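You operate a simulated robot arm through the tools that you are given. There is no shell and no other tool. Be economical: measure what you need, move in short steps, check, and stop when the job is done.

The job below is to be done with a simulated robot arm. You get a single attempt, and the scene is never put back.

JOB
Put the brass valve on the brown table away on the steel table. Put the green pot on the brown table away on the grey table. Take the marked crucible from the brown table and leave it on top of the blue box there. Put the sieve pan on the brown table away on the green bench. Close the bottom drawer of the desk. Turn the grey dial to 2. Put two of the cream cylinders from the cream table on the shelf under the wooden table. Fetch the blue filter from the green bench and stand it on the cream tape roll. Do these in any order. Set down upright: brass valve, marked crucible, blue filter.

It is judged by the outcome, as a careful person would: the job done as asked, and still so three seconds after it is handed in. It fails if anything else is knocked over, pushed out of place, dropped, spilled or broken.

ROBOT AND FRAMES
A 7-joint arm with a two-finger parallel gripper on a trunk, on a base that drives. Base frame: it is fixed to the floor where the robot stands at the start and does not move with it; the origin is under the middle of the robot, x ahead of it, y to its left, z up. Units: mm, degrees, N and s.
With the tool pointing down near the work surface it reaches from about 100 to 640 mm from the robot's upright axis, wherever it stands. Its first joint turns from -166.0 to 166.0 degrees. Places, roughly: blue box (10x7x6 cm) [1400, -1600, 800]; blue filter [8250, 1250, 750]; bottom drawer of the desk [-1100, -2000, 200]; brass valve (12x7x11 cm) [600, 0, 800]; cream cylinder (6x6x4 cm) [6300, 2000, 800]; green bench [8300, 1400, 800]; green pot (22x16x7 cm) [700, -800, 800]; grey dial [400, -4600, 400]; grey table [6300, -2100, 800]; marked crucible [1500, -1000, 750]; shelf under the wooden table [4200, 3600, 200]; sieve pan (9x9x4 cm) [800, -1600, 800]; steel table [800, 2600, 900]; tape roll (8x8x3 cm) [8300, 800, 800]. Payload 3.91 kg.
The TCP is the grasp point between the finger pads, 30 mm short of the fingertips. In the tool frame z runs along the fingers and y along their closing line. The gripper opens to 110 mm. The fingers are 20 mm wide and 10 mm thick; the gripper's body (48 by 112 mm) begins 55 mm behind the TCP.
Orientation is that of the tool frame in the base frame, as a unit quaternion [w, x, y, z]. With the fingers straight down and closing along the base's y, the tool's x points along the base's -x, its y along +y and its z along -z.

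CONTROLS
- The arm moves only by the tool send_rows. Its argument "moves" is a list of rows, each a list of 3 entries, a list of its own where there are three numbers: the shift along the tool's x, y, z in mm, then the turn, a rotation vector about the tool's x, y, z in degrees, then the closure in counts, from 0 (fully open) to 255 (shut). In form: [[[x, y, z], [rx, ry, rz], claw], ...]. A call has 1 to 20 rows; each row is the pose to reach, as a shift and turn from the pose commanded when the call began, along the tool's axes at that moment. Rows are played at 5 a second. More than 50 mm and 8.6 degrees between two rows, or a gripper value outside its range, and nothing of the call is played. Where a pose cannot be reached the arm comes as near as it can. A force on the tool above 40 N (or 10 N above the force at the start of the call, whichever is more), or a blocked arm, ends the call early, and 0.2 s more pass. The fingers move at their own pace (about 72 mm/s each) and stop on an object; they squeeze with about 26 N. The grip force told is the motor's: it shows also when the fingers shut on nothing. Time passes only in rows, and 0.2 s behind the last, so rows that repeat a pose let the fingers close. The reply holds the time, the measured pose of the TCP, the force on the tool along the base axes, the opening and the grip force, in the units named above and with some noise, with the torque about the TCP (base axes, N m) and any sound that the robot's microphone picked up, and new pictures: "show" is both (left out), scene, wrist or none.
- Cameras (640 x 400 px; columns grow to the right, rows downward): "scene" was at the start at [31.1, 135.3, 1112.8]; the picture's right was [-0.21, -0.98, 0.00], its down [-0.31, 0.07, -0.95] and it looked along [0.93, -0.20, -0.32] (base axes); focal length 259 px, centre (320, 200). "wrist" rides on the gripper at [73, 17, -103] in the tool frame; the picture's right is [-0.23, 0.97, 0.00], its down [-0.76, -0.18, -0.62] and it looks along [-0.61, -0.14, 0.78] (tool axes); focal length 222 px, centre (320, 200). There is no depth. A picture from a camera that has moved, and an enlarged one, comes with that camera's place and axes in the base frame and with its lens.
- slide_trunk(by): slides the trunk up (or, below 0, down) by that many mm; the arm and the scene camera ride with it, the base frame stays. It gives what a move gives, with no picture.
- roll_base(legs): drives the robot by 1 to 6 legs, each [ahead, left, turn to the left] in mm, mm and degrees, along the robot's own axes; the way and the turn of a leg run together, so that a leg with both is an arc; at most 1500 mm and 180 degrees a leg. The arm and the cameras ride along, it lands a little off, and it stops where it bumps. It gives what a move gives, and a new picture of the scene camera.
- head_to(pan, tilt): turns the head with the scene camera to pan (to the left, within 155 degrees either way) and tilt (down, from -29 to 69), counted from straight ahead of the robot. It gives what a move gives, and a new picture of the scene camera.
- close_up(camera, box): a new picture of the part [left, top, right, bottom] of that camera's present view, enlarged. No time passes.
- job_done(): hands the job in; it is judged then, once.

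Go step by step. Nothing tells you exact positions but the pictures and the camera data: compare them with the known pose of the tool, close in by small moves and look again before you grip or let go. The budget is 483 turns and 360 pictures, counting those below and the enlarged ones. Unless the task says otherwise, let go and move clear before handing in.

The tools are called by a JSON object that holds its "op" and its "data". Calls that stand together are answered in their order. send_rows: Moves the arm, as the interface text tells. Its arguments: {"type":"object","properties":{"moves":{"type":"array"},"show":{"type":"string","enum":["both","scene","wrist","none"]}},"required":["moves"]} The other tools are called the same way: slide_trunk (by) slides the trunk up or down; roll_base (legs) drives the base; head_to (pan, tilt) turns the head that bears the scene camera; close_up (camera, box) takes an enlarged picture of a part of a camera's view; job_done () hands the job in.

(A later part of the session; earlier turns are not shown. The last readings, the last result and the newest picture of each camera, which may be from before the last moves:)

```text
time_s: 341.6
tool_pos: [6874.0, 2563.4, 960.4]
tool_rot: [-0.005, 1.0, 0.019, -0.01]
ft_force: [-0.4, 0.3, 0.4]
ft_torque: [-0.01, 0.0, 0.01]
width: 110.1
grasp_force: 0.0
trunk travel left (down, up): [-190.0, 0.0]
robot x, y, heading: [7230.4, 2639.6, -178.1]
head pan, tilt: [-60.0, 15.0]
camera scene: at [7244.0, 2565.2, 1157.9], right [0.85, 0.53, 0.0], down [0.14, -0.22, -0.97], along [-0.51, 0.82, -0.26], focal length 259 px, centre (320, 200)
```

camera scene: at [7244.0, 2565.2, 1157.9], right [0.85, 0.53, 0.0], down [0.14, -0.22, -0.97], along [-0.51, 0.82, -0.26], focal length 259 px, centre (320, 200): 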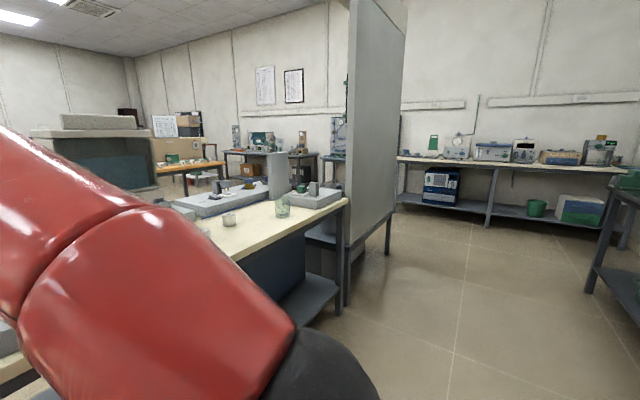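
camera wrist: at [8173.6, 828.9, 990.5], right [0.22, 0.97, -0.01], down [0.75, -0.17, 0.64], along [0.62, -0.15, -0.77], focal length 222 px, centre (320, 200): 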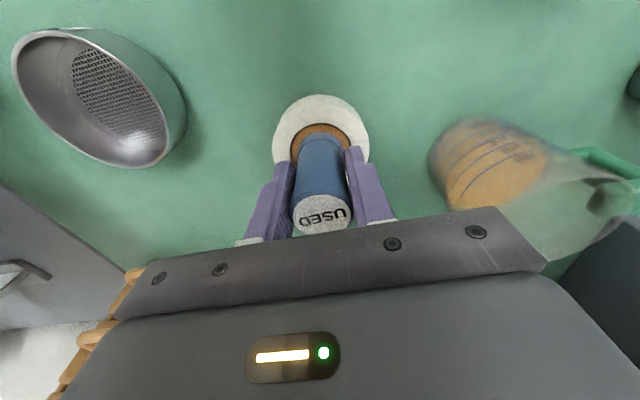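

Three cream cylinders stand near [6471, 2017], [6322, 2015], [6435, 2164]. I drive in front of them.

{"op": "roll_base", "data": {"legs": [[0, 545, -1.8], [240, 0, 0]]}}

{"op": "send_rows", "data": {"moves": [[[-40, 0, 0], [0, 0, 0], 0], [[-75, 0, 5], [0, 0, 0], 0]], "show": "wrist"}}

{"op": "head_to", "data": {"pan": 0, "tilt": 30}}

```text
time_s: 346.1
tool_pos: [6636.9, 2027.2, 960.1]
tool_rot: [-0.005, 1.0, 0.005, -0.011]
ft_force: [0.1, -0.7, 0.2]
ft_torque: [0.0, -0.03, 0.0]
width: 110.0
grasp_force: 0.0
trunk travel left (down, up): [-190.0, 0.0]
robot x, y, heading: [6993.4, 2089.0, -179.8]
head pan, tilt: [-60.0, 15.0]
camera scene: at [7008.2, 2017.9, 1157.9], right [0.87, 0.5, 0.0], down [0.13, -0.22, -0.97], along [-0.48, 0.84, -0.26], focal length 259 px, centre (320, 200)
```

scene: 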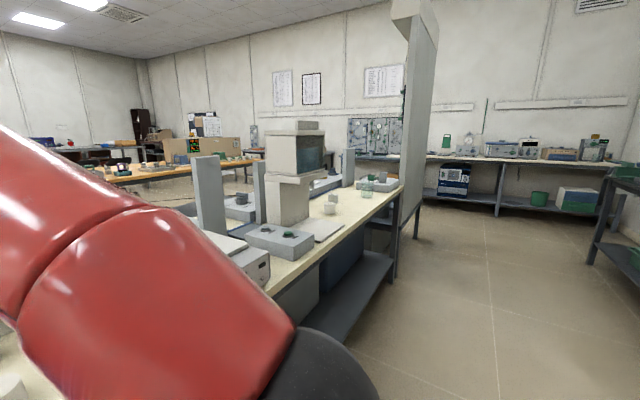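

```text
time_s: 346.7
tool_pos: [6564.2, 2028.1, 956.7]
tool_rot: [-0.005, 1.0, 0.004, -0.01]
ft_force: [0.4, -0.6, 0.3]
ft_torque: [-0.02, 0.05, -0.02]
width: 110.2
grasp_force: 0.0
trunk travel left (down, up): [-190.0, 0.0]
robot x, y, heading: [6992.4, 2089.6, -179.7]
head pan, tilt: [-60.0, 15.0]
camera wrist: at [6638.2, 2009.7, 1059.1], right [-0.22, -0.98, -0.01], down [-0.75, 0.17, 0.64], along [-0.62, 0.14, -0.77], focal length 222 px, centre (320, 200)
```

wrist: 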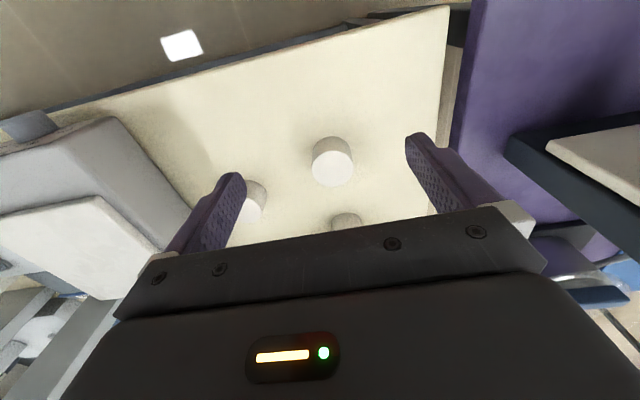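

```text
time_s: 348.0
tool_pos: [6562.2, 2027.7, 955.8]
tool_rot: [-0.005, 1.0, 0.005, -0.01]
ft_force: [-0.2, 0.3, 0.1]
ft_torque: [0.04, 0.01, -0.02]
width: 110.0
grasp_force: 0.0
trunk travel left (down, up): [-190.0, 0.0]
robot x, y, heading: [6993.2, 2088.2, -180.2]
head pan, tilt: [0.0, 30.0]
camera scene: at [6964.4, 1937.0, 1133.7], right [0.0, 1.0, 0.0], down [0.5, 0.0, -0.87], along [-0.87, 0.0, -0.5], focal length 259 px, centre (320, 200)
```

scene: 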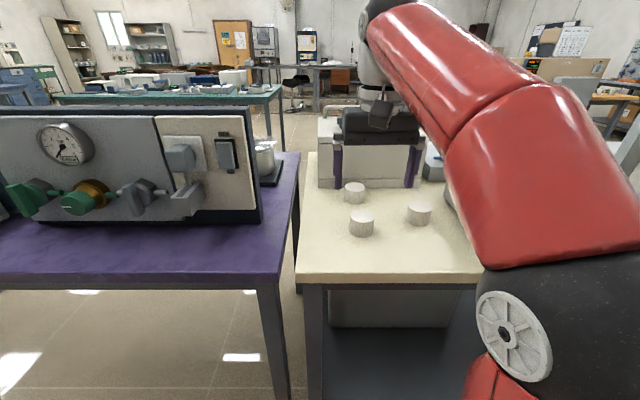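

Cylinder A is at about [6495, 2026], top z≈824. I go over it and descend.

{"op": "send_rows", "data": {"moves": [[[-35, 1, 20], [0, 0, 0], 0], [[-67, 2, 50], [0, 0, 0], 0], [[-67, 2, 85], [0, 0, 0], 0]], "show": "wrist"}}

```text
time_s: 348.8
tool_pos: [6495.4, 2024.6, 872.2]
tool_rot: [-0.004, 1.0, 0.005, -0.01]
ft_force: [-0.5, 0.4, -0.7]
ft_torque: [-0.01, 0.0, 0.03]
width: 110.1
grasp_force: 0.1
trunk travel left (down, up): [-190.0, 0.0]
robot x, y, heading: [6998.7, 2089.2, -179.7]
head pan, tilt: [0.0, 30.0]
camera wrist: at [6570.5, 2007.0, 975.2], right [-0.22, -0.98, -0.01], down [-0.75, 0.16, 0.64], along [-0.62, 0.14, -0.77], focal length 222 px, centre (320, 200)
```

wrist: 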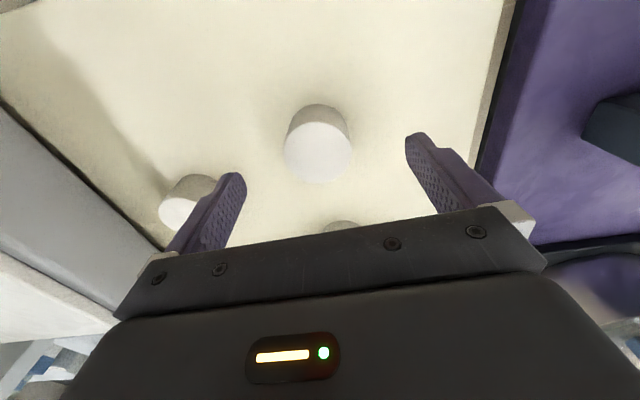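

{"op": "send_rows", "data": {"moves": [[[-5, -2, 20], [0, 0, 0], 0], [[-5, -2, 40], [0, 0, 0], 20], [[-5, -2, 54], [0, 0, 0], 60], [[-5, -2, 55], [0, 0, 0], 90], [[-5, -2, 55], [0, 0, 0], 110], [[-5, -2, 55], [0, 0, 0], 125], [[-5, -2, 55], [0, 0, 0], 140], [[-5, -2, 55], [0, 0, 0], 255], [[-5, -2, 55], [0, 0, 0], 255]], "show": "wrist"}}

```text
time_s: 350.8
tool_pos: [6488.2, 2026.7, 818.4]
tool_rot: [-0.005, 1.0, 0.004, -0.009]
ft_force: [-0.1, 0.8, -0.9]
ft_torque: [0.03, -0.01, 0.0]
width: 52.6
grasp_force: 26.7
trunk travel left (down, up): [-190.0, 0.0]
robot x, y, heading: [6994.6, 2089.6, -179.6]
head pan, tilt: [0.0, 30.0]
camera wrist: at [6563.8, 2009.2, 921.7], right [-0.22, -0.98, -0.01], down [-0.75, 0.16, 0.64], along [-0.62, 0.14, -0.77], focal length 222 px, centre (320, 200)
```

wrist: 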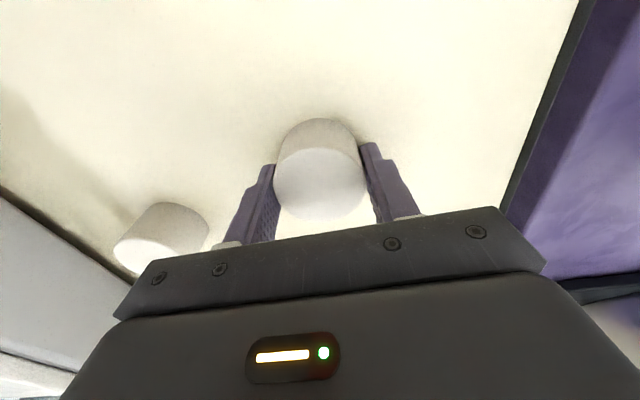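

Gripped, but the low shelf will need a forward-pitched tool, and I want the cylinder to sit flat there. I release it and re-grip with the tool pitched 45°.

{"op": "send_rows", "data": {"moves": [[[0, 0, 0], [0, 0, 0], 130], [[0, 0, 0], [0, 0, 0], 110], [[0, 0, 0], [0, 0, 0], 70], [[0, 0, 0], [0, 0, 0], 20], [[0, 0, -40], [0, 0, 0], 20], [[20, 0, -80], [0, 0, 0], 20], [[40, 0, -85], [0, -7.5, 0], 20], [[50, 0, -85], [0, -15, 0], 20], [[60, 0, -85], [0, -22.5, 0], 20], [[60, 0, -85], [0, -30, 0], 20], [[60, 0, -85], [0, -37.5, 0], 20], [[60, 0, -85], [0, -45, 0], 20]], "show": "both"}}

```text
time_s: 353.4
tool_pos: [6549.8, 2026.9, 901.5]
tool_rot: [-0.003, 0.919, 0.006, -0.393]
ft_force: [-0.6, -0.3, -0.3]
ft_torque: [0.01, 0.0, 0.01]
width: 101.4
grasp_force: 0.0
trunk travel left (down, up): [-190.0, 0.0]
robot x, y, heading: [6998.4, 2089.4, -179.7]
head pan, tilt: [0.0, 30.0]
camera scene: at [6964.4, 1937.0, 1133.7], right [0.0, 1.0, 0.0], down [0.5, 0.0, -0.87], along [-0.87, 0.0, -0.5], focal length 259 px, centre (320, 200)
camera wrist: at [6674.8, 2010.5, 921.9], right [-0.15, -0.98, 0.15], down [-0.08, 0.17, 0.98], along [-0.99, 0.13, -0.1], focal length 222 px, centre (320, 200)
```

scene: 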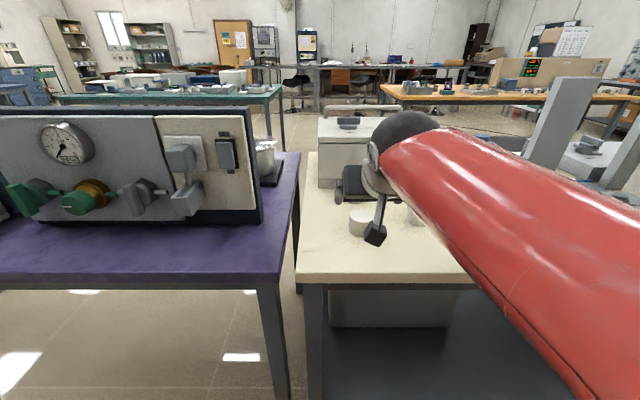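
wrist: 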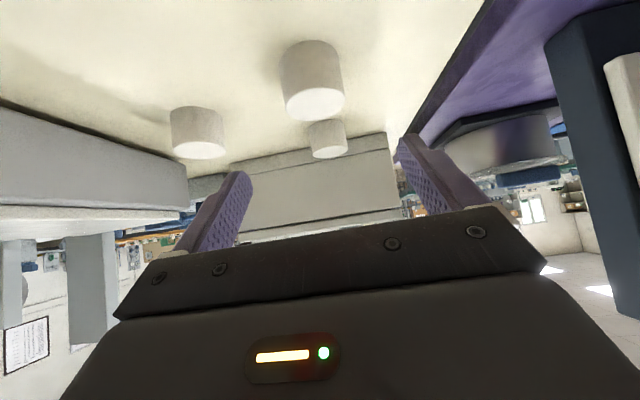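

{"op": "send_rows", "data": {"moves": [[[10, 0, 30], [0, 0, 0], 20], [[20, 0, 60], [0, 0, 0], 20], [[27, 0, 82], [0, 0, 0], 20], [[30, 0, 94], [0, 0, 0], 20]], "show": "both"}}

```text
time_s: 354.4
tool_pos: [6502.0, 2026.8, 814.3]
tool_rot: [-0.003, 0.92, 0.006, -0.392]
ft_force: [-0.2, -0.9, -0.8]
ft_torque: [-0.02, -0.01, -0.02]
width: 101.1
grasp_force: 0.0
trunk travel left (down, up): [-190.0, 0.0]
robot x, y, heading: [6995.6, 2090.7, -179.8]
head pan, tilt: [0.0, 30.0]
camera scene: at [6964.6, 1937.0, 1133.7], right [0.0, 1.0, 0.0], down [0.5, 0.0, -0.87], along [-0.87, 0.0, -0.5], focal length 259 px, centre (320, 200)
camera wrist: at [6627.4, 2009.4, 835.0], right [-0.15, -0.98, 0.15], down [-0.08, 0.17, 0.98], along [-0.99, 0.13, -0.1], focal length 222 px, centre (320, 200)
```

scene: 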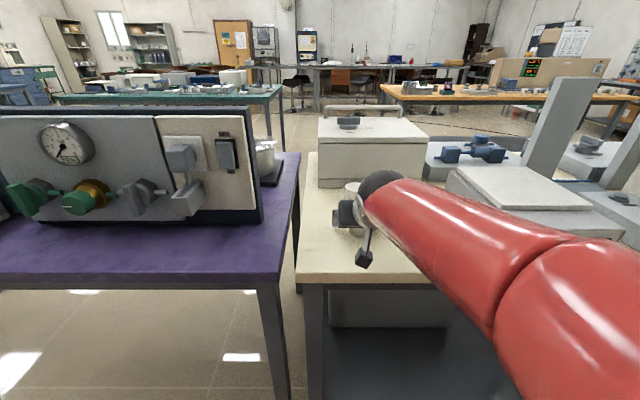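
wrist: 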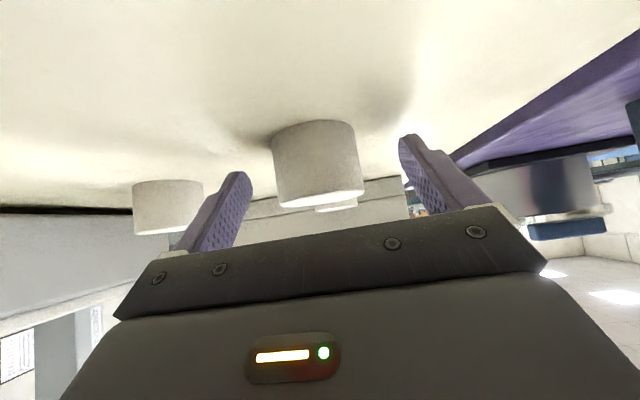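

{"op": "send_rows", "data": {"moves": [[[0, 0, 0], [0, 0, 0], 60], [[0, 0, 0], [0, 0, 0], 90], [[0, 0, 0], [0, 0, 0], 110], [[0, 0, 0], [0, 0, 0], 125], [[0, 0, 0], [0, 0, 0], 140], [[0, 0, 0], [0, 0, 0], 255], [[0, 0, 0], [0, 0, 0], 255], [[-8, 0, -8], [0, 0, 0], 255], [[-30, 0, -30], [0, 0, 0], 255], [[-60, 0, -60], [0, 0, 0], 255]], "show": "wrist"}}

```text
time_s: 356.6
tool_pos: [6504.0, 2023.8, 899.9]
tool_rot: [-0.002, 0.92, 0.006, -0.391]
ft_force: [0.4, -0.4, -0.2]
ft_torque: [-0.01, -0.06, 0.01]
width: 52.5
grasp_force: 26.4
trunk travel left (down, up): [-190.0, 0.0]
robot x, y, heading: [6995.6, 2089.0, -180.0]
head pan, tilt: [0.0, 30.0]
camera wrist: at [6629.6, 2007.2, 920.8], right [-0.15, -0.98, 0.15], down [-0.08, 0.17, 0.98], along [-0.99, 0.13, -0.1], focal length 222 px, centre (320, 200)
```

wrist: 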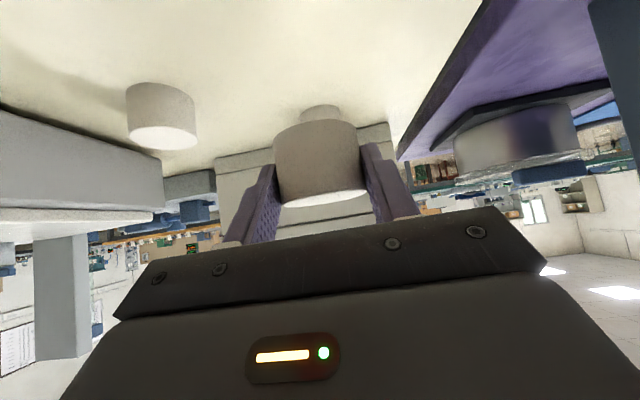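

Held upright. I retract and drive back round to the x≈5300 aisle toward the wooden table.

{"op": "send_rows", "data": {"moves": [[[30, 0, -32], [0, 0, 0], 255], [[62, 0, -65], [0, 0, 0], 255]], "show": "none"}}

{"op": "roll_base", "data": {"legs": [[-255, 0, 0], [0, 1320, 0], [0, 1320, 0], [1000, 0, 0], [950, 0, 0], [0, -1300, 0]]}}

{"op": "head_to", "data": {"pan": -45, "tilt": 20}}

```text
time_s: 357.2
tool_pos: [6595.5, 2026.8, 899.5]
tool_rot: [-0.003, 0.92, 0.006, -0.392]
ft_force: [0.2, -0.1, -1.3]
ft_torque: [0.02, -0.01, -0.03]
width: 52.4
grasp_force: 25.6
trunk travel left (down, up): [-190.0, 0.0]
robot x, y, heading: [6992.7, 2091.1, -179.9]
head pan, tilt: [0.0, 30.0]
```

```text
time_s: 387.1
tool_pos: [4905.9, 716.3, 899.5]
tool_rot: [-0.005, 0.92, 0.001, -0.392]
ft_force: [-0.6, 0.4, -0.3]
ft_torque: [0.02, 0.0, -0.02]
width: 52.4
grasp_force: 25.6
trunk travel left (down, up): [-190.0, 0.0]
robot x, y, heading: [5306.9, 776.6, 179.6]
head pan, tilt: [0.0, 30.0]
camera scene: at [5273.3, 623.6, 1133.7], right [0.01, 1.0, 0.0], down [0.5, 0.0, -0.87], along [-0.87, 0.01, -0.5], focal length 259 px, centre (320, 200)
```

scene: 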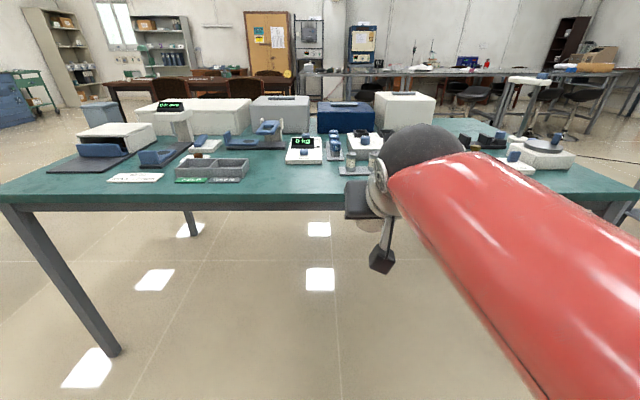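

```text
time_s: 388.3
tool_pos: [4906.0, 715.7, 899.0]
tool_rot: [-0.004, 0.92, 0.003, -0.392]
ft_force: [-1.0, -1.0, -0.4]
ft_torque: [0.0, -0.01, 0.01]
width: 52.5
grasp_force: 25.7
trunk travel left (down, up): [-190.0, 0.0]
robot x, y, heading: [5304.7, 775.8, 179.8]
head pan, tilt: [-45.0, 20.0]
camera scene: at [5298.3, 689.2, 1149.7], right [0.71, 0.7, 0.0], down [0.24, -0.24, -0.94], along [-0.66, 0.67, -0.34], focal length 259 px, centre (320, 200)
```

scene: 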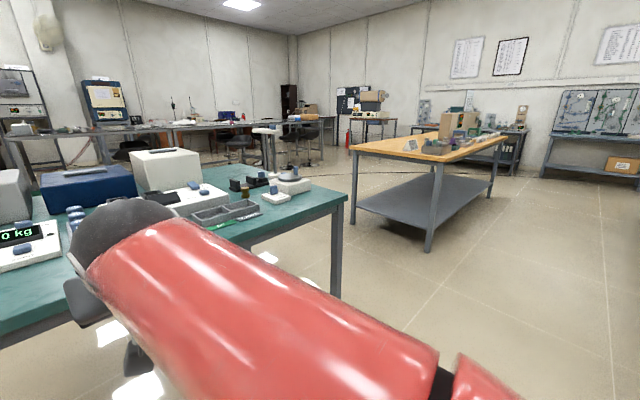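

The wooden table with its empty lower shelf spans about x 3770–4640, y 2690–4500. I drive alongside it, facing its east side.

{"op": "roll_base", "data": {"legs": [[0, -1300, 0], [0, -1250, 0]]}}

{"op": "head_to", "data": {"pan": 20, "tilt": 30}}

```text
time_s: 400.8
tool_pos: [4849.8, 3269.6, 899.3]
tool_rot: [0.007, 0.92, 0.031, -0.391]
ft_force: [-0.8, 0.0, 0.0]
ft_torque: [0.03, -0.01, -0.01]
width: 52.5
grasp_force: 26.4
trunk travel left (down, up): [-190.0, 0.0]
robot x, y, heading: [5243.5, 3355.1, -177.1]
head pan, tilt: [-45.0, 20.0]
camera scene: at [5243.2, 3267.8, 1149.7], right [0.67, 0.75, 0.0], down [0.25, -0.23, -0.94], along [-0.7, 0.63, -0.34], focal length 259 px, centre (320, 200)
```

scene: 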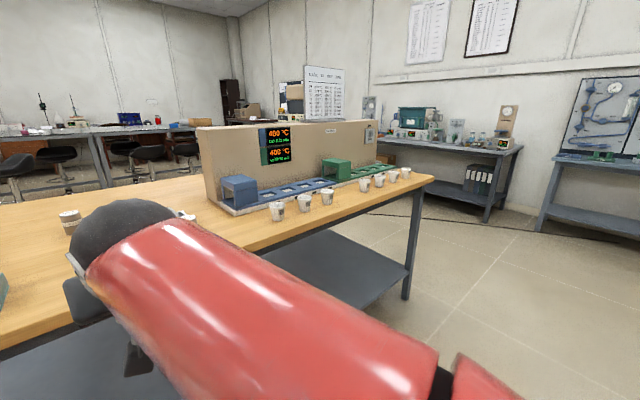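

```text
time_s: 402.2
tool_pos: [4849.0, 3269.6, 899.6]
tool_rot: [0.006, 0.919, 0.03, -0.392]
ft_force: [0.4, -0.1, 0.3]
ft_torque: [-0.02, 0.01, -0.01]
width: 52.5
grasp_force: 25.4
trunk travel left (down, up): [-190.0, 0.0]
robot x, y, heading: [5242.8, 3354.5, -176.5]
head pan, tilt: [20.0, 30.0]
camera scene: at [5229.4, 3170.2, 1133.7], right [-0.39, 0.92, 0.0], down [0.46, 0.2, -0.87], along [-0.8, -0.34, -0.5], focal length 259 px, centre (320, 200)
```

scene: 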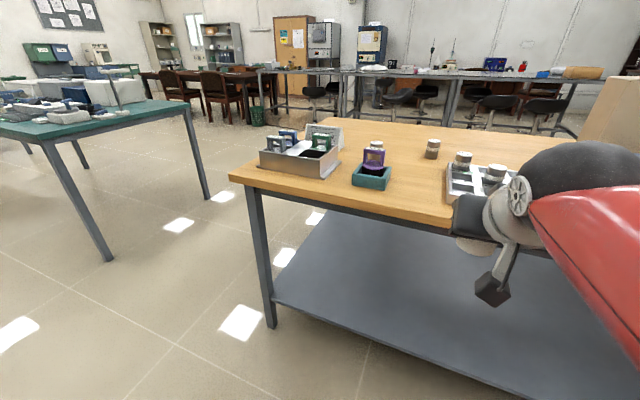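

Shelf is at z≈200, front edge x≈4630. I square up, lower the trunk and arm outside the table edge.

{"op": "roll_base", "data": {"legs": [[0, 0, -3.3]]}}

{"op": "slide_trunk", "data": {"by": -190}}

{"op": "send_rows", "data": {"moves": [[[24.7, 0, 40], [0, 0, 0], 255], [[49.4, 0, 80], [0, 0, 0], 255], [[74, 0, 120], [0, 0, 0], 255], [[98.7, 0, 160], [0, 0, 0], 255], [[123.4, 0, 200], [0, 0, 0], 255], [[148, 0, 240], [0, 0, 0], 255], [[172.8, 0, 280], [0, 0, 0], 255], [[197, 0, 320], [0, 0, 0], 255], [[222, 0, 359], [0, 0, 0], 255]], "show": "both"}}

```text
time_s: 403.0
tool_pos: [4846.3, 3293.7, 899.6]
tool_rot: [-0.004, 0.92, 0.004, -0.391]
ft_force: [0.5, -0.2, -0.7]
ft_torque: [0.01, 0.0, 0.03]
width: 52.3
grasp_force: 25.8
trunk travel left (down, up): [-190.0, 0.0]
robot x, y, heading: [5247.4, 3355.7, 180.2]
head pan, tilt: [20.0, 30.0]
camera scene: at [5218.7, 3171.3, 1133.7], right [-0.34, 0.94, 0.0], down [0.47, 0.17, -0.87], along [-0.81, -0.29, -0.5], focal length 259 px, centre (320, 200)
```

scene: 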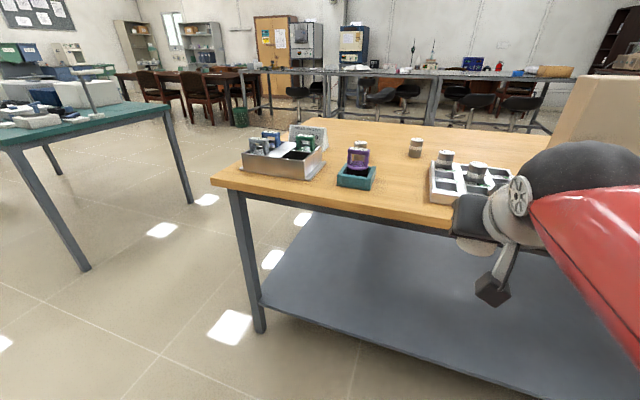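

```text
time_s: 405.1
tool_pos: [4845.6, 3292.1, 708.3]
tool_rot: [-0.004, 0.92, 0.004, -0.391]
ft_force: [0.0, -0.5, -0.3]
ft_torque: [0.03, -0.02, 0.04]
width: 52.7
grasp_force: 25.7
trunk travel left (down, up): [0.0, 190.0]
robot x, y, heading: [5246.2, 3351.8, 179.9]
head pan, tilt: [20.0, 30.0]
```

```text
time_s: 407.1
tool_pos: [4739.1, 3293.0, 302.7]
tool_rot: [-0.001, 0.92, 0.01, -0.392]
ft_force: [-1.8, 10.7, -0.7]
ft_torque: [-0.55, -0.07, 0.53]
width: 52.5
grasp_force: 25.6
trunk travel left (down, up): [0.0, 190.0]
robot x, y, heading: [5245.0, 3355.5, 179.8]
head pan, tilt: [20.0, 30.0]
camera scene: at [5217.4, 3172.4, 943.9], right [-0.34, 0.94, 0.0], down [0.47, 0.17, -0.87], along [-0.81, -0.29, -0.5], focal length 259 px, centre (320, 200)
camera wrist: at [4863.4, 3277.3, 321.9], right [-0.14, -0.98, 0.15], down [-0.08, 0.17, 0.98], along [-0.99, 0.13, -0.1], focal length 222 px, centre (320, 200)
```

scene: 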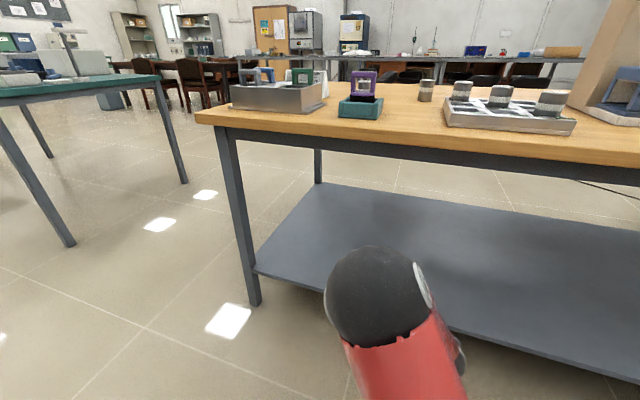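
wrist: 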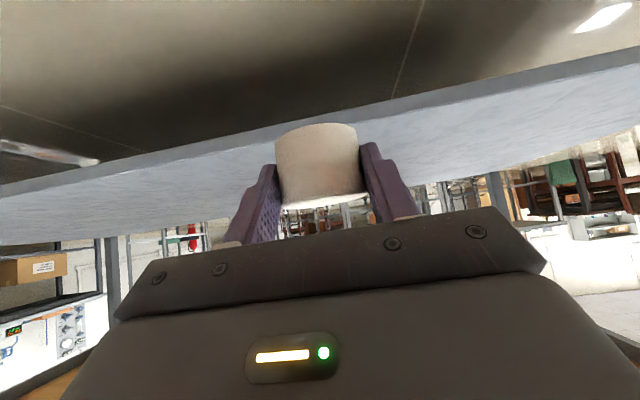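

There is an odd 10 N sideways reading; I check it with a tiny upward move.

{"op": "send_rows", "data": {"moves": [[[-3, 0, -3], [0, 0, 0], 255], [[-6, 0, -6], [0, 0, 0], 255]], "show": "none"}}

{"op": "head_to", "data": {"pan": 0, "tilt": 60}}

```text
time_s: 407.7
tool_pos: [4738.1, 3297.3, 309.6]
tool_rot: [-0.004, 0.92, 0.005, -0.392]
ft_force: [-1.0, 0.2, -0.9]
ft_torque: [0.05, 0.0, 0.0]
width: 52.4
grasp_force: 26.3
trunk travel left (down, up): [0.0, 190.0]
robot x, y, heading: [5246.1, 3355.5, 180.0]
head pan, tilt: [20.0, 30.0]
```

```text
time_s: 408.7
tool_pos: [4739.4, 3297.8, 309.9]
tool_rot: [-0.004, 0.92, 0.005, -0.391]
ft_force: [0.0, -0.5, -0.3]
ft_torque: [0.03, -0.02, 0.0]
width: 52.5
grasp_force: 26.0
trunk travel left (down, up): [0.0, 190.0]
robot x, y, heading: [5242.6, 3357.9, 180.1]
head pan, tilt: [0.0, 60.0]
camera scene: at [5236.9, 3202.1, 901.6], right [0.0, 1.0, 0.0], down [0.87, 0.0, -0.5], along [-0.5, 0.0, -0.87], focal length 259 px, centre (320, 200)
```

scene: 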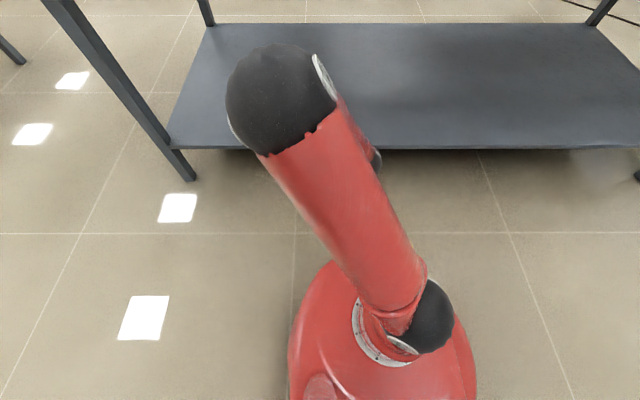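

The reading vanished, so it was likely self-contact when folded low. I extend forward 120 mm over the shelf (well above it) before lowering.

{"op": "send_rows", "data": {"moves": [[[-27, 0, 29], [0, 0, 0], 255], [[-55, 0, 58], [0, 0, 0], 255], [[-83, 0, 87], [0, 0, 0], 255]], "show": "none"}}

{"op": "send_rows", "data": {"moves": [[[14, 0, 14], [0, 0, 0], 255], [[28, 0, 28], [0, 0, 0], 255], [[39, 0, 37], [0, 0, 0], 255]], "show": "both"}}

```text
time_s: 409.5
tool_pos: [4618.6, 3296.8, 309.3]
tool_rot: [-0.004, 0.92, 0.004, -0.392]
ft_force: [0.1, 0.5, 0.6]
ft_torque: [-0.03, -0.01, -0.02]
width: 52.4
grasp_force: 25.9
trunk travel left (down, up): [0.0, 190.0]
robot x, y, heading: [5243.4, 3355.3, 180.0]
head pan, tilt: [0.0, 60.0]
```

```text
time_s: 410.3
tool_pos: [4619.5, 3297.1, 254.4]
tool_rot: [-0.004, 0.92, 0.004, -0.393]
ft_force: [-0.2, 0.9, -0.4]
ft_torque: [-0.01, -0.04, -0.02]
width: 52.2
grasp_force: 26.1
trunk travel left (down, up): [0.0, 190.0]
robot x, y, heading: [5239.7, 3352.0, 180.1]
head pan, tilt: [0.0, 60.0]
camera scene: at [5236.9, 3202.1, 901.6], right [0.0, 1.0, 0.0], down [0.87, 0.0, -0.5], along [-0.5, 0.0, -0.87], focal length 259 px, centre (320, 200)
camera wrist: at [4744.6, 3279.6, 275.5], right [-0.15, -0.98, 0.15], down [-0.08, 0.17, 0.98], along [-0.98, 0.14, -0.1], focal length 222 px, centre (320, 200)
```

scene: 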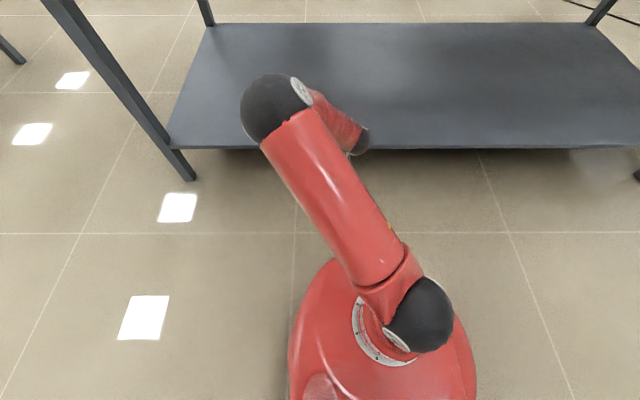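
wrist: 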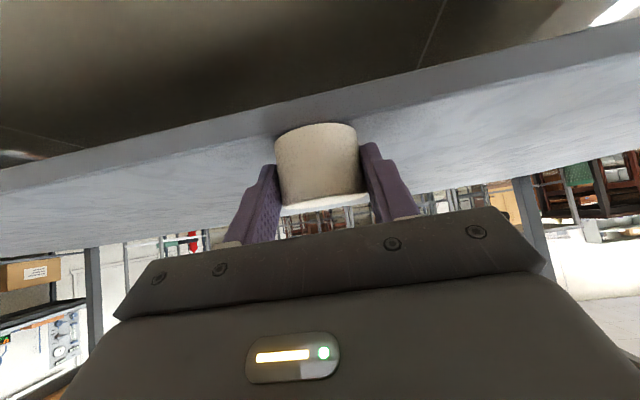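

Clear so far. I raise 30 mm, go 70 mm further in, then lower gently to contact.

{"op": "send_rows", "data": {"moves": [[[-22, 0, -21], [0, 0, 0], 255], [[-46, 0, 5], [0, 0, 0], 255], [[-70, 0, 30], [0, 0, 0], 255]], "show": "wrist"}}

{"op": "head_to", "data": {"pan": -30, "tilt": 40}}

```text
time_s: 411.1
tool_pos: [4549.5, 3296.1, 282.7]
tool_rot: [-0.004, 0.92, 0.004, -0.391]
ft_force: [0.5, 0.4, -1.3]
ft_torque: [0.02, -0.02, -0.02]
width: 52.3
grasp_force: 26.3
trunk travel left (down, up): [0.0, 190.0]
robot x, y, heading: [5243.3, 3358.3, 179.9]
head pan, tilt: [0.0, 60.0]
camera wrist: at [4674.4, 3277.9, 303.5], right [-0.15, -0.98, 0.15], down [-0.08, 0.17, 0.98], along [-0.98, 0.14, -0.1], focal length 222 px, centre (320, 200)
```

wrist: 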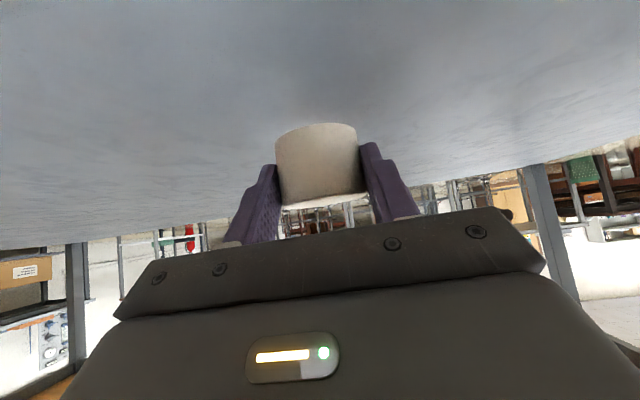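

```text
time_s: 412.0
tool_pos: [4549.4, 3294.7, 281.8]
tool_rot: [-0.005, 0.92, 0.004, -0.391]
ft_force: [-0.9, -0.5, -0.3]
ft_torque: [0.0, 0.02, 0.01]
width: 52.4
grasp_force: 25.6
trunk travel left (down, up): [0.0, 190.0]
robot x, y, heading: [5245.1, 3355.5, 179.9]
head pan, tilt: [-30.0, 40.0]
camera scene: at [5230.0, 3244.6, 928.3], right [0.5, 0.87, 0.0], down [0.56, -0.32, -0.77], along [-0.66, 0.38, -0.64], focal length 259 px, centre (320, 200)
```

scene: 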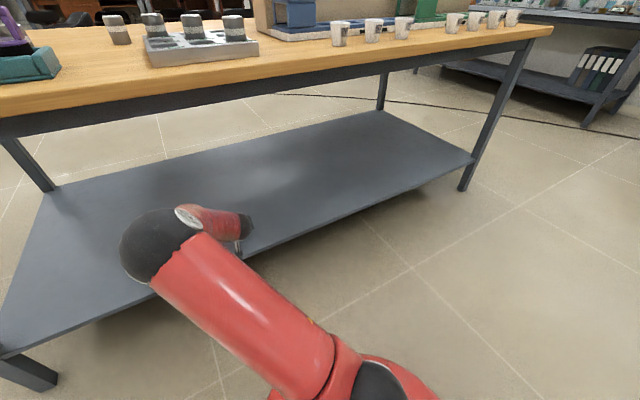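

{"op": "send_rows", "data": {"moves": [[[7.2, 0, 6.9], [0, 0, 0], 255], [[11.6, 0, 11.1], [0, 0, 0], 255], [[14.4, 0, 13.8], [0, 0, 0], 255], [[17.3, 0, 16.6], [0, 0, 0], 255], [[20.2, 0, 19.4], [0, 0, 0], 255], [[23.1, 0, 22.1], [0, 0, 0], 255], [[25.3, 0, 24.2], [0, 0, 0], 255], [[27.4, 0, 26.3], [0, 0, 0], 255], [[29.6, 0, 28.4], [0, 0, 0], 255], [[31.8, 0, 30.4], [0, 0, 0], 255], [[33.9, 0, 32.5], [0, 0, 0], 255], [[36.1, 0, 34.6], [0, 0, 0], 255], [[38.3, 0, 36.7], [0, 0, 0], 255]], "show": "wrist"}}

```text
time_s: 414.2
tool_pos: [4548.6, 3296.0, 248.1]
tool_rot: [-0.002, 0.918, 0.002, -0.397]
ft_force: [1.7, -0.3, 15.5]
ft_torque: [-0.08, -0.05, -0.02]
width: 52.6
grasp_force: 26.3
trunk travel left (down, up): [0.0, 190.0]
robot x, y, heading: [5245.7, 3356.9, 179.8]
head pan, tilt: [-30.0, 40.0]
stopped in row 10: the force on the tool passed its limit at 44 N (the readings are from after the stop); the commanded pose is now the measured one
camera wrist: at [4672.8, 3279.5, 267.0], right [-0.15, -0.98, 0.16], down [-0.07, 0.17, 0.98], along [-0.99, 0.14, -0.09], focal length 222 px, centre (320, 200)
```

wrist: 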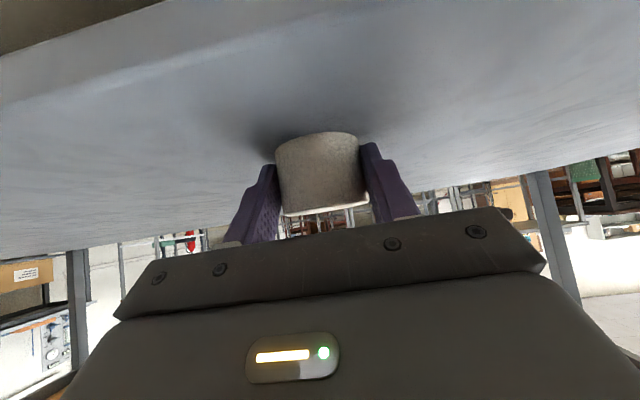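

Contact with the shelf. I release slowly and withdraw along the tool axis.

{"op": "send_rows", "data": {"moves": [[[-1, 0, -1], [0, 0, 0], 255], [[-1, 0, -1], [0, 0, 0], 130], [[-1, 0, -1], [0, 0, 0], 115], [[-1, 0, -1], [0, 0, 0], 95], [[-1, 0, -1], [0, 0, 0], 60], [[-1, 0, -25], [0, 0, 0], 40], [[-1, 0, -60], [0, 0, 0], 40], [[-1, 0, -90], [0, 0, 0], 40]], "show": "wrist"}}

```text
time_s: 416.0
tool_pos: [4612.4, 3295.6, 305.9]
tool_rot: [-0.003, 0.919, 0.003, -0.394]
ft_force: [0.1, -0.5, 0.3]
ft_torque: [0.0, -0.01, -0.01]
width: 92.5
grasp_force: 0.0
trunk travel left (down, up): [0.0, 190.0]
robot x, y, heading: [5241.6, 3352.6, 179.9]
head pan, tilt: [-30.0, 40.0]
camera wrist: at [4737.7, 3278.4, 325.5], right [-0.15, -0.98, 0.16], down [-0.07, 0.17, 0.98], along [-0.99, 0.14, -0.1], focal length 222 px, centre (320, 200)
```

wrist: 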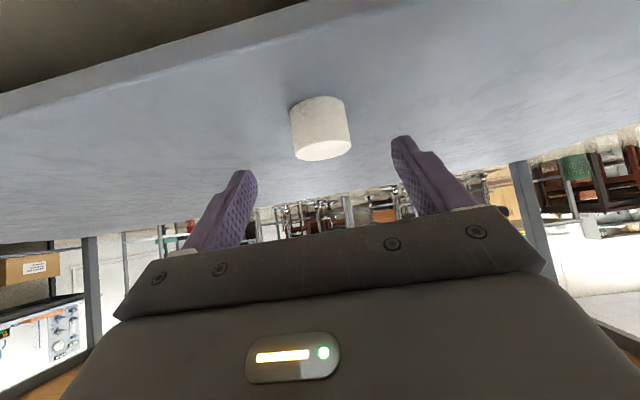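

The cylinder sits flat on the shelf. I back out, raise the arm and trunk, and go for the second one.

{"op": "roll_base", "data": {"legs": [[-200, 0, 0]]}}

{"op": "send_rows", "data": {"moves": [[[-13, 0, -44], [0, 0, 0], 40], [[-26, 0, -88], [0, 0, 0], 40], [[-39, 0, -132], [0, 0, 0], 40], [[-52, 0, -176], [0, 0, 0], 40], [[-65, 0, -220], [0, 0, 0], 40], [[-78, 0, -264], [0, 0, 0], 20], [[-91, 0, -308], [0, 0, 0], 20], [[-104, 0, -352], [0, 0, 0], 20], [[-117, 0, -396], [0, 0, 0], 20], [[-133, 0, -440], [0, 0, 0], 20]], "show": "none"}}

{"op": "slide_trunk", "data": {"by": 190}}

{"op": "head_to", "data": {"pan": -10, "tilt": 45}}

```text
time_s: 417.6
tool_pos: [4811.9, 3295.3, 304.6]
tool_rot: [-0.004, 0.919, 0.002, -0.395]
ft_force: [-0.5, 0.0, 1.0]
ft_torque: [0.0, -0.01, 0.01]
width: 92.6
grasp_force: 0.1
trunk travel left (down, up): [0.0, 190.0]
robot x, y, heading: [5443.5, 3354.9, 179.7]
head pan, tilt: [-30.0, 40.0]
camera scene: at [5429.5, 3244.1, 928.3], right [0.5, 0.86, 0.0], down [0.56, -0.32, -0.77], along [-0.66, 0.39, -0.64], focal length 259 px, centre (320, 200)
```

scene: 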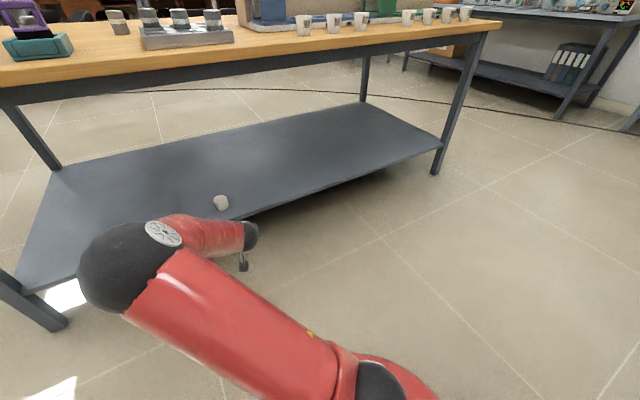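

```text
time_s: 419.8
tool_pos: [5039.7, 3291.2, 706.8]
tool_rot: [-0.003, 0.919, 0.003, -0.395]
ft_force: [0.7, -0.2, 0.1]
ft_torque: [0.0, -0.05, 0.0]
width: 101.4
grasp_force: 0.1
out of reach, approached as far as the arm can: row 5
trunk travel left (down, up): [0.0, 190.0]
robot x, y, heading: [5447.3, 3357.6, 179.5]
head pan, tilt: [-30.0, 40.0]
```

```text
time_s: 421.8
tool_pos: [5037.7, 3291.3, 895.7]
tool_rot: [-0.003, 0.919, 0.003, -0.395]
ft_force: [0.3, 0.5, 0.5]
ft_torque: [0.02, -0.03, 0.0]
width: 101.3
grasp_force: 0.0
trunk travel left (down, up): [-190.0, 0.0]
robot x, y, heading: [5445.3, 3355.1, 179.6]
head pan, tilt: [-30.0, 40.0]
```

```text
time_s: 422.7
tool_pos: [5039.2, 3291.6, 895.5]
tool_rot: [-0.004, 0.919, 0.002, -0.395]
ft_force: [-0.2, 0.7, 0.0]
ft_torque: [0.02, 0.02, 0.0]
width: 101.4
grasp_force: 0.0
trunk travel left (down, up): [-190.0, 0.0]
robot x, y, heading: [5445.5, 3355.9, 180.0]
head pan, tilt: [-10.0, 45.0]
camera scene: at [5423.1, 3215.9, 1111.1], right [0.18, 0.98, 0.0], down [0.7, -0.13, -0.71], along [-0.7, 0.13, -0.71], focal length 259 px, centre (320, 200)
```

scene: 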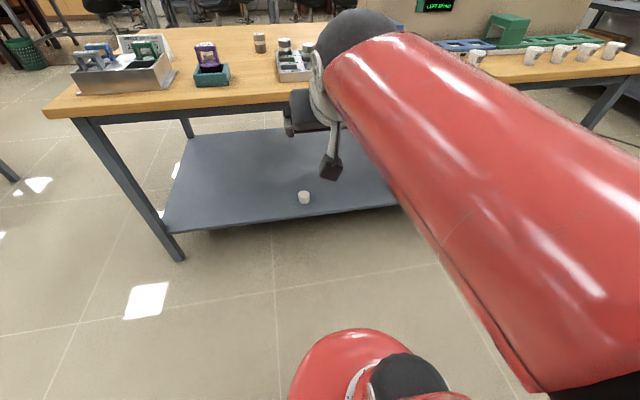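

The first cylinder is safely on the shelf. Driving back to the cream table for the second.

{"op": "roll_base", "data": {"legs": [[110, 1300, 0], [0, 1300, 0], [0, 1300, 0], [-950, 0, 0], [-970, 0, 0], [0, -1300, 0]]}}

{"op": "roll_base", "data": {"legs": [[0, -1480, 0]]}}

{"op": "head_to", "data": {"pan": 0, "tilt": 28}}

```text
time_s: 456.8
tool_pos: [6799.7, 751.6, 895.2]
tool_rot: [0.008, 0.918, 0.029, -0.394]
ft_force: [0.2, 0.8, -1.6]
ft_torque: [-0.05, 0.01, -0.02]
width: 101.3
grasp_force: 0.0
trunk travel left (down, up): [-190.0, 0.0]
robot x, y, heading: [7201.8, 840.0, -176.9]
head pan, tilt: [-10.0, 45.0]
camera scene: at [7187.9, 700.0, 1111.1], right [0.12, 0.99, 0.0], down [0.7, -0.08, -0.71], along [-0.7, 0.08, -0.71], focal length 259 px, centre (320, 200)
```

scene: 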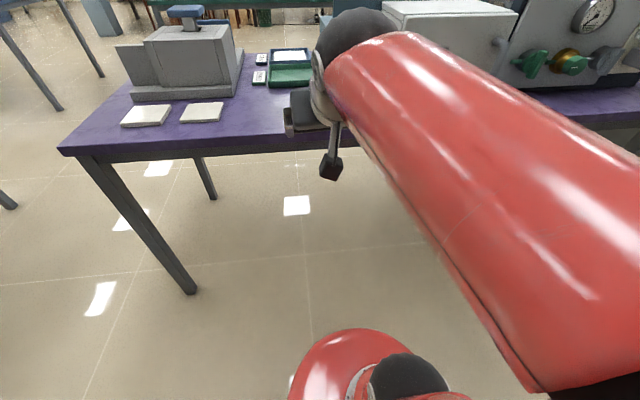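

```text
time_s: 464.2
tool_pos: [6713.3, 2230.3, 896.3]
tool_rot: [0.01, 0.918, 0.033, -0.395]
ft_force: [0.4, 0.1, -0.7]
ft_torque: [0.0, -0.01, 0.0]
width: 101.2
grasp_force: 0.0
trunk travel left (down, up): [-190.0, 0.0]
robot x, y, heading: [7111.0, 2317.6, -176.3]
head pan, tilt: [-10.0, 45.0]
camera scene: at [7101.0, 2179.6, 1111.1], right [0.11, 0.99, 0.0], down [0.7, -0.08, -0.71], along [-0.7, 0.08, -0.71], focal length 259 px, centre (320, 200)
```

scene: 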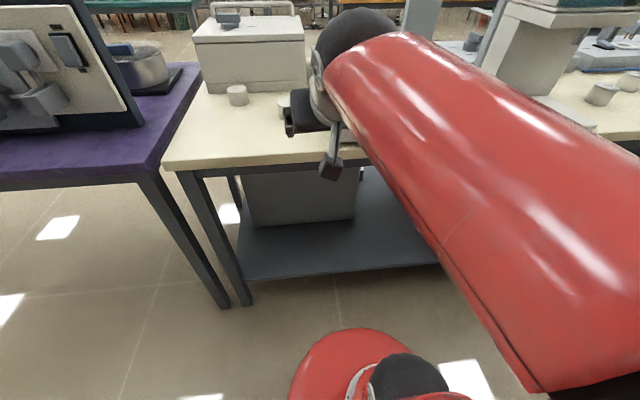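

```text
time_s: 465.0
tool_pos: [6713.8, 2229.1, 895.7]
tool_rot: [0.009, 0.918, 0.033, -0.394]
ft_force: [0.3, 0.2, 0.0]
ft_torque: [0.0, 0.0, 0.0]
width: 101.4
grasp_force: 0.1
trunk travel left (down, up): [-190.0, 0.0]
robot x, y, heading: [7111.8, 2319.5, -176.4]
head pan, tilt: [0.0, 28.0]
camera scene: at [7090.8, 2164.8, 1136.8], right [-0.06, 1.0, 0.0], down [0.47, 0.03, -0.88], along [-0.88, -0.05, -0.47], focal length 259 px, centre (320, 200)
```

scene: 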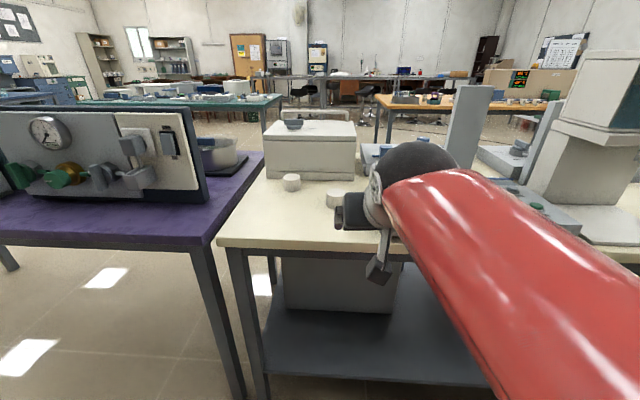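

Cylinder C is near [6475, 2170]. I square up and approach.

{"op": "roll_base", "data": {"legs": [[0, 0, -3.6], [110, 84, 0]]}}

{"op": "send_rows", "data": {"moves": [[[-10, 0, 12], [0, 0, 0], 40], [[-20, 0, 24], [0, 0, 0], 60]], "show": "wrist"}}

```text
time_s: 466.8
tool_pos: [6598.5, 2170.8, 896.0]
tool_rot: [-0.003, 0.919, 0.003, -0.395]
ft_force: [-0.4, 0.4, -0.5]
ft_torque: [0.01, -0.01, -0.01]
width: 101.7
grasp_force: 0.1
trunk travel left (down, up): [-190.0, 0.0]
robot x, y, heading: [7003.9, 2234.7, 180.0]
head pan, tilt: [0.0, 28.0]
camera scene: at [6971.2, 2082.4, 1136.8], right [0.0, 1.0, 0.0], down [0.47, 0.0, -0.88], along [-0.88, 0.0, -0.47], focal length 259 px, centre (320, 200)
```

scene: 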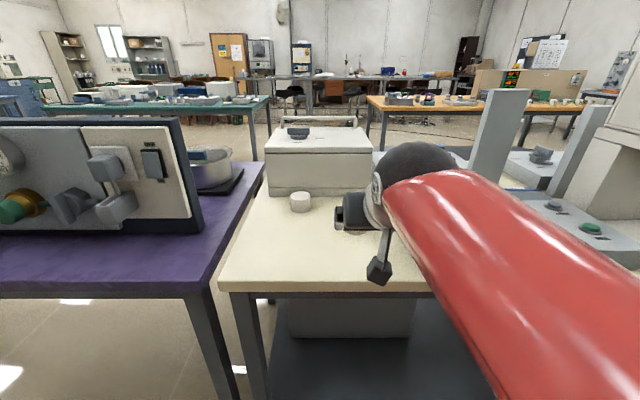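

```text
time_s: 467.4
tool_pos: [6567.5, 2171.1, 892.8]
tool_rot: [-0.002, 0.919, 0.003, -0.395]
ft_force: [0.2, 0.6, -0.6]
ft_torque: [0.05, 0.0, 0.02]
width: 84.3
grasp_force: 0.1
trunk travel left (down, up): [-190.0, 0.0]
robot x, y, heading: [7004.0, 2235.9, 179.8]
head pan, tilt: [0.0, 28.0]
camera wrist: at [6692.5, 2154.4, 912.6], right [-0.15, -0.98, 0.16], down [-0.07, 0.17, 0.98], along [-0.99, 0.14, -0.1], focal length 222 px, centre (320, 200)
```

wrist: 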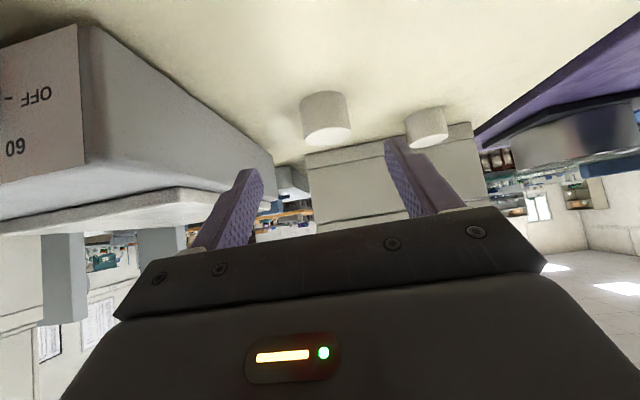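

{"op": "send_rows", "data": {"moves": [[[-2, 3, 31], [0, 0, 0], 60], [[-4, 3, 62], [0, 0, 0], 60], [[-6, 3, 95], [0, 0, 0], 60], [[-8, 3, 122], [0, 0, 0], 60]], "show": "wrist"}}

```text
time_s: 468.4
tool_pos: [6472.8, 2167.1, 814.5]
tool_rot: [-0.002, 0.919, 0.005, -0.395]
ft_force: [0.5, 0.3, 0.4]
ft_torque: [-0.04, 0.03, -0.01]
width: 84.0
grasp_force: 0.1
trunk travel left (down, up): [-190.0, 0.0]
robot x, y, heading: [7001.1, 2232.4, 179.8]
head pan, tilt: [0.0, 28.0]
camera wrist: at [6598.0, 2150.6, 834.4], right [-0.15, -0.98, 0.16], down [-0.07, 0.17, 0.98], along [-0.99, 0.14, -0.1], focal length 222 px, centre (320, 200)
```

wrist: 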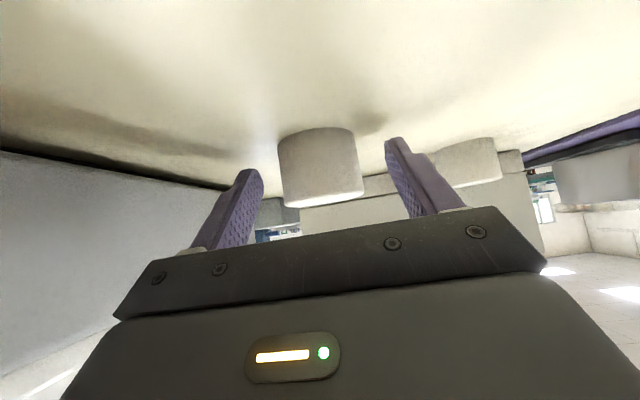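

{"op": "send_rows", "data": {"moves": [[[0, 0, 0], [0, 0, 0], 90], [[0, 0, 0], [0, 0, 0], 110], [[0, 0, 0], [0, 0, 0], 125], [[0, 0, 0], [0, 0, 0], 140], [[0, 0, 0], [0, 0, 0], 255], [[0, 0, 0], [0, 0, 0], 255], [[-8, 0, -8], [0, 0, 0], 255], [[-30, 0, -30], [0, 0, 0], 255], [[-60, 0, -60], [0, 0, 0], 255], [[-30, 0, -92], [0, 0, 0], 255], [[0, 0, -122], [0, 0, 0], 255]], "show": "wrist"}}

```text
time_s: 470.8
tool_pos: [6562.2, 2170.6, 900.3]
tool_rot: [-0.003, 0.919, 0.004, -0.395]
ft_force: [0.1, 0.4, -0.9]
ft_torque: [-0.03, -0.03, -0.01]
width: 51.8
grasp_force: 26.2
trunk travel left (down, up): [-190.0, 0.0]
robot x, y, heading: [6998.9, 2236.4, 180.1]
head pan, tilt: [0.0, 28.0]
camera wrist: at [6687.1, 2152.7, 919.2], right [-0.15, -0.98, 0.16], down [-0.07, 0.17, 0.98], along [-0.99, 0.14, -0.1], focal length 222 px, centre (320, 200)
```

wrist: 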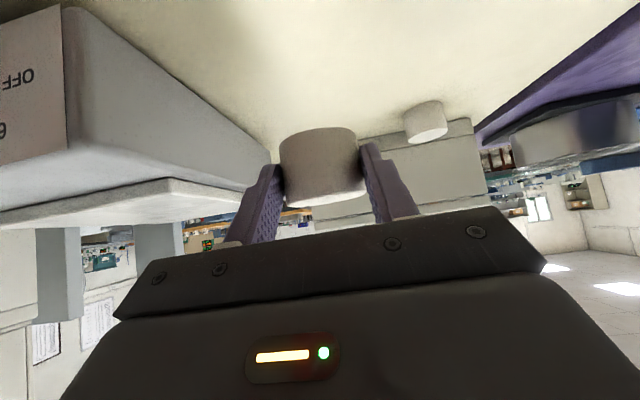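

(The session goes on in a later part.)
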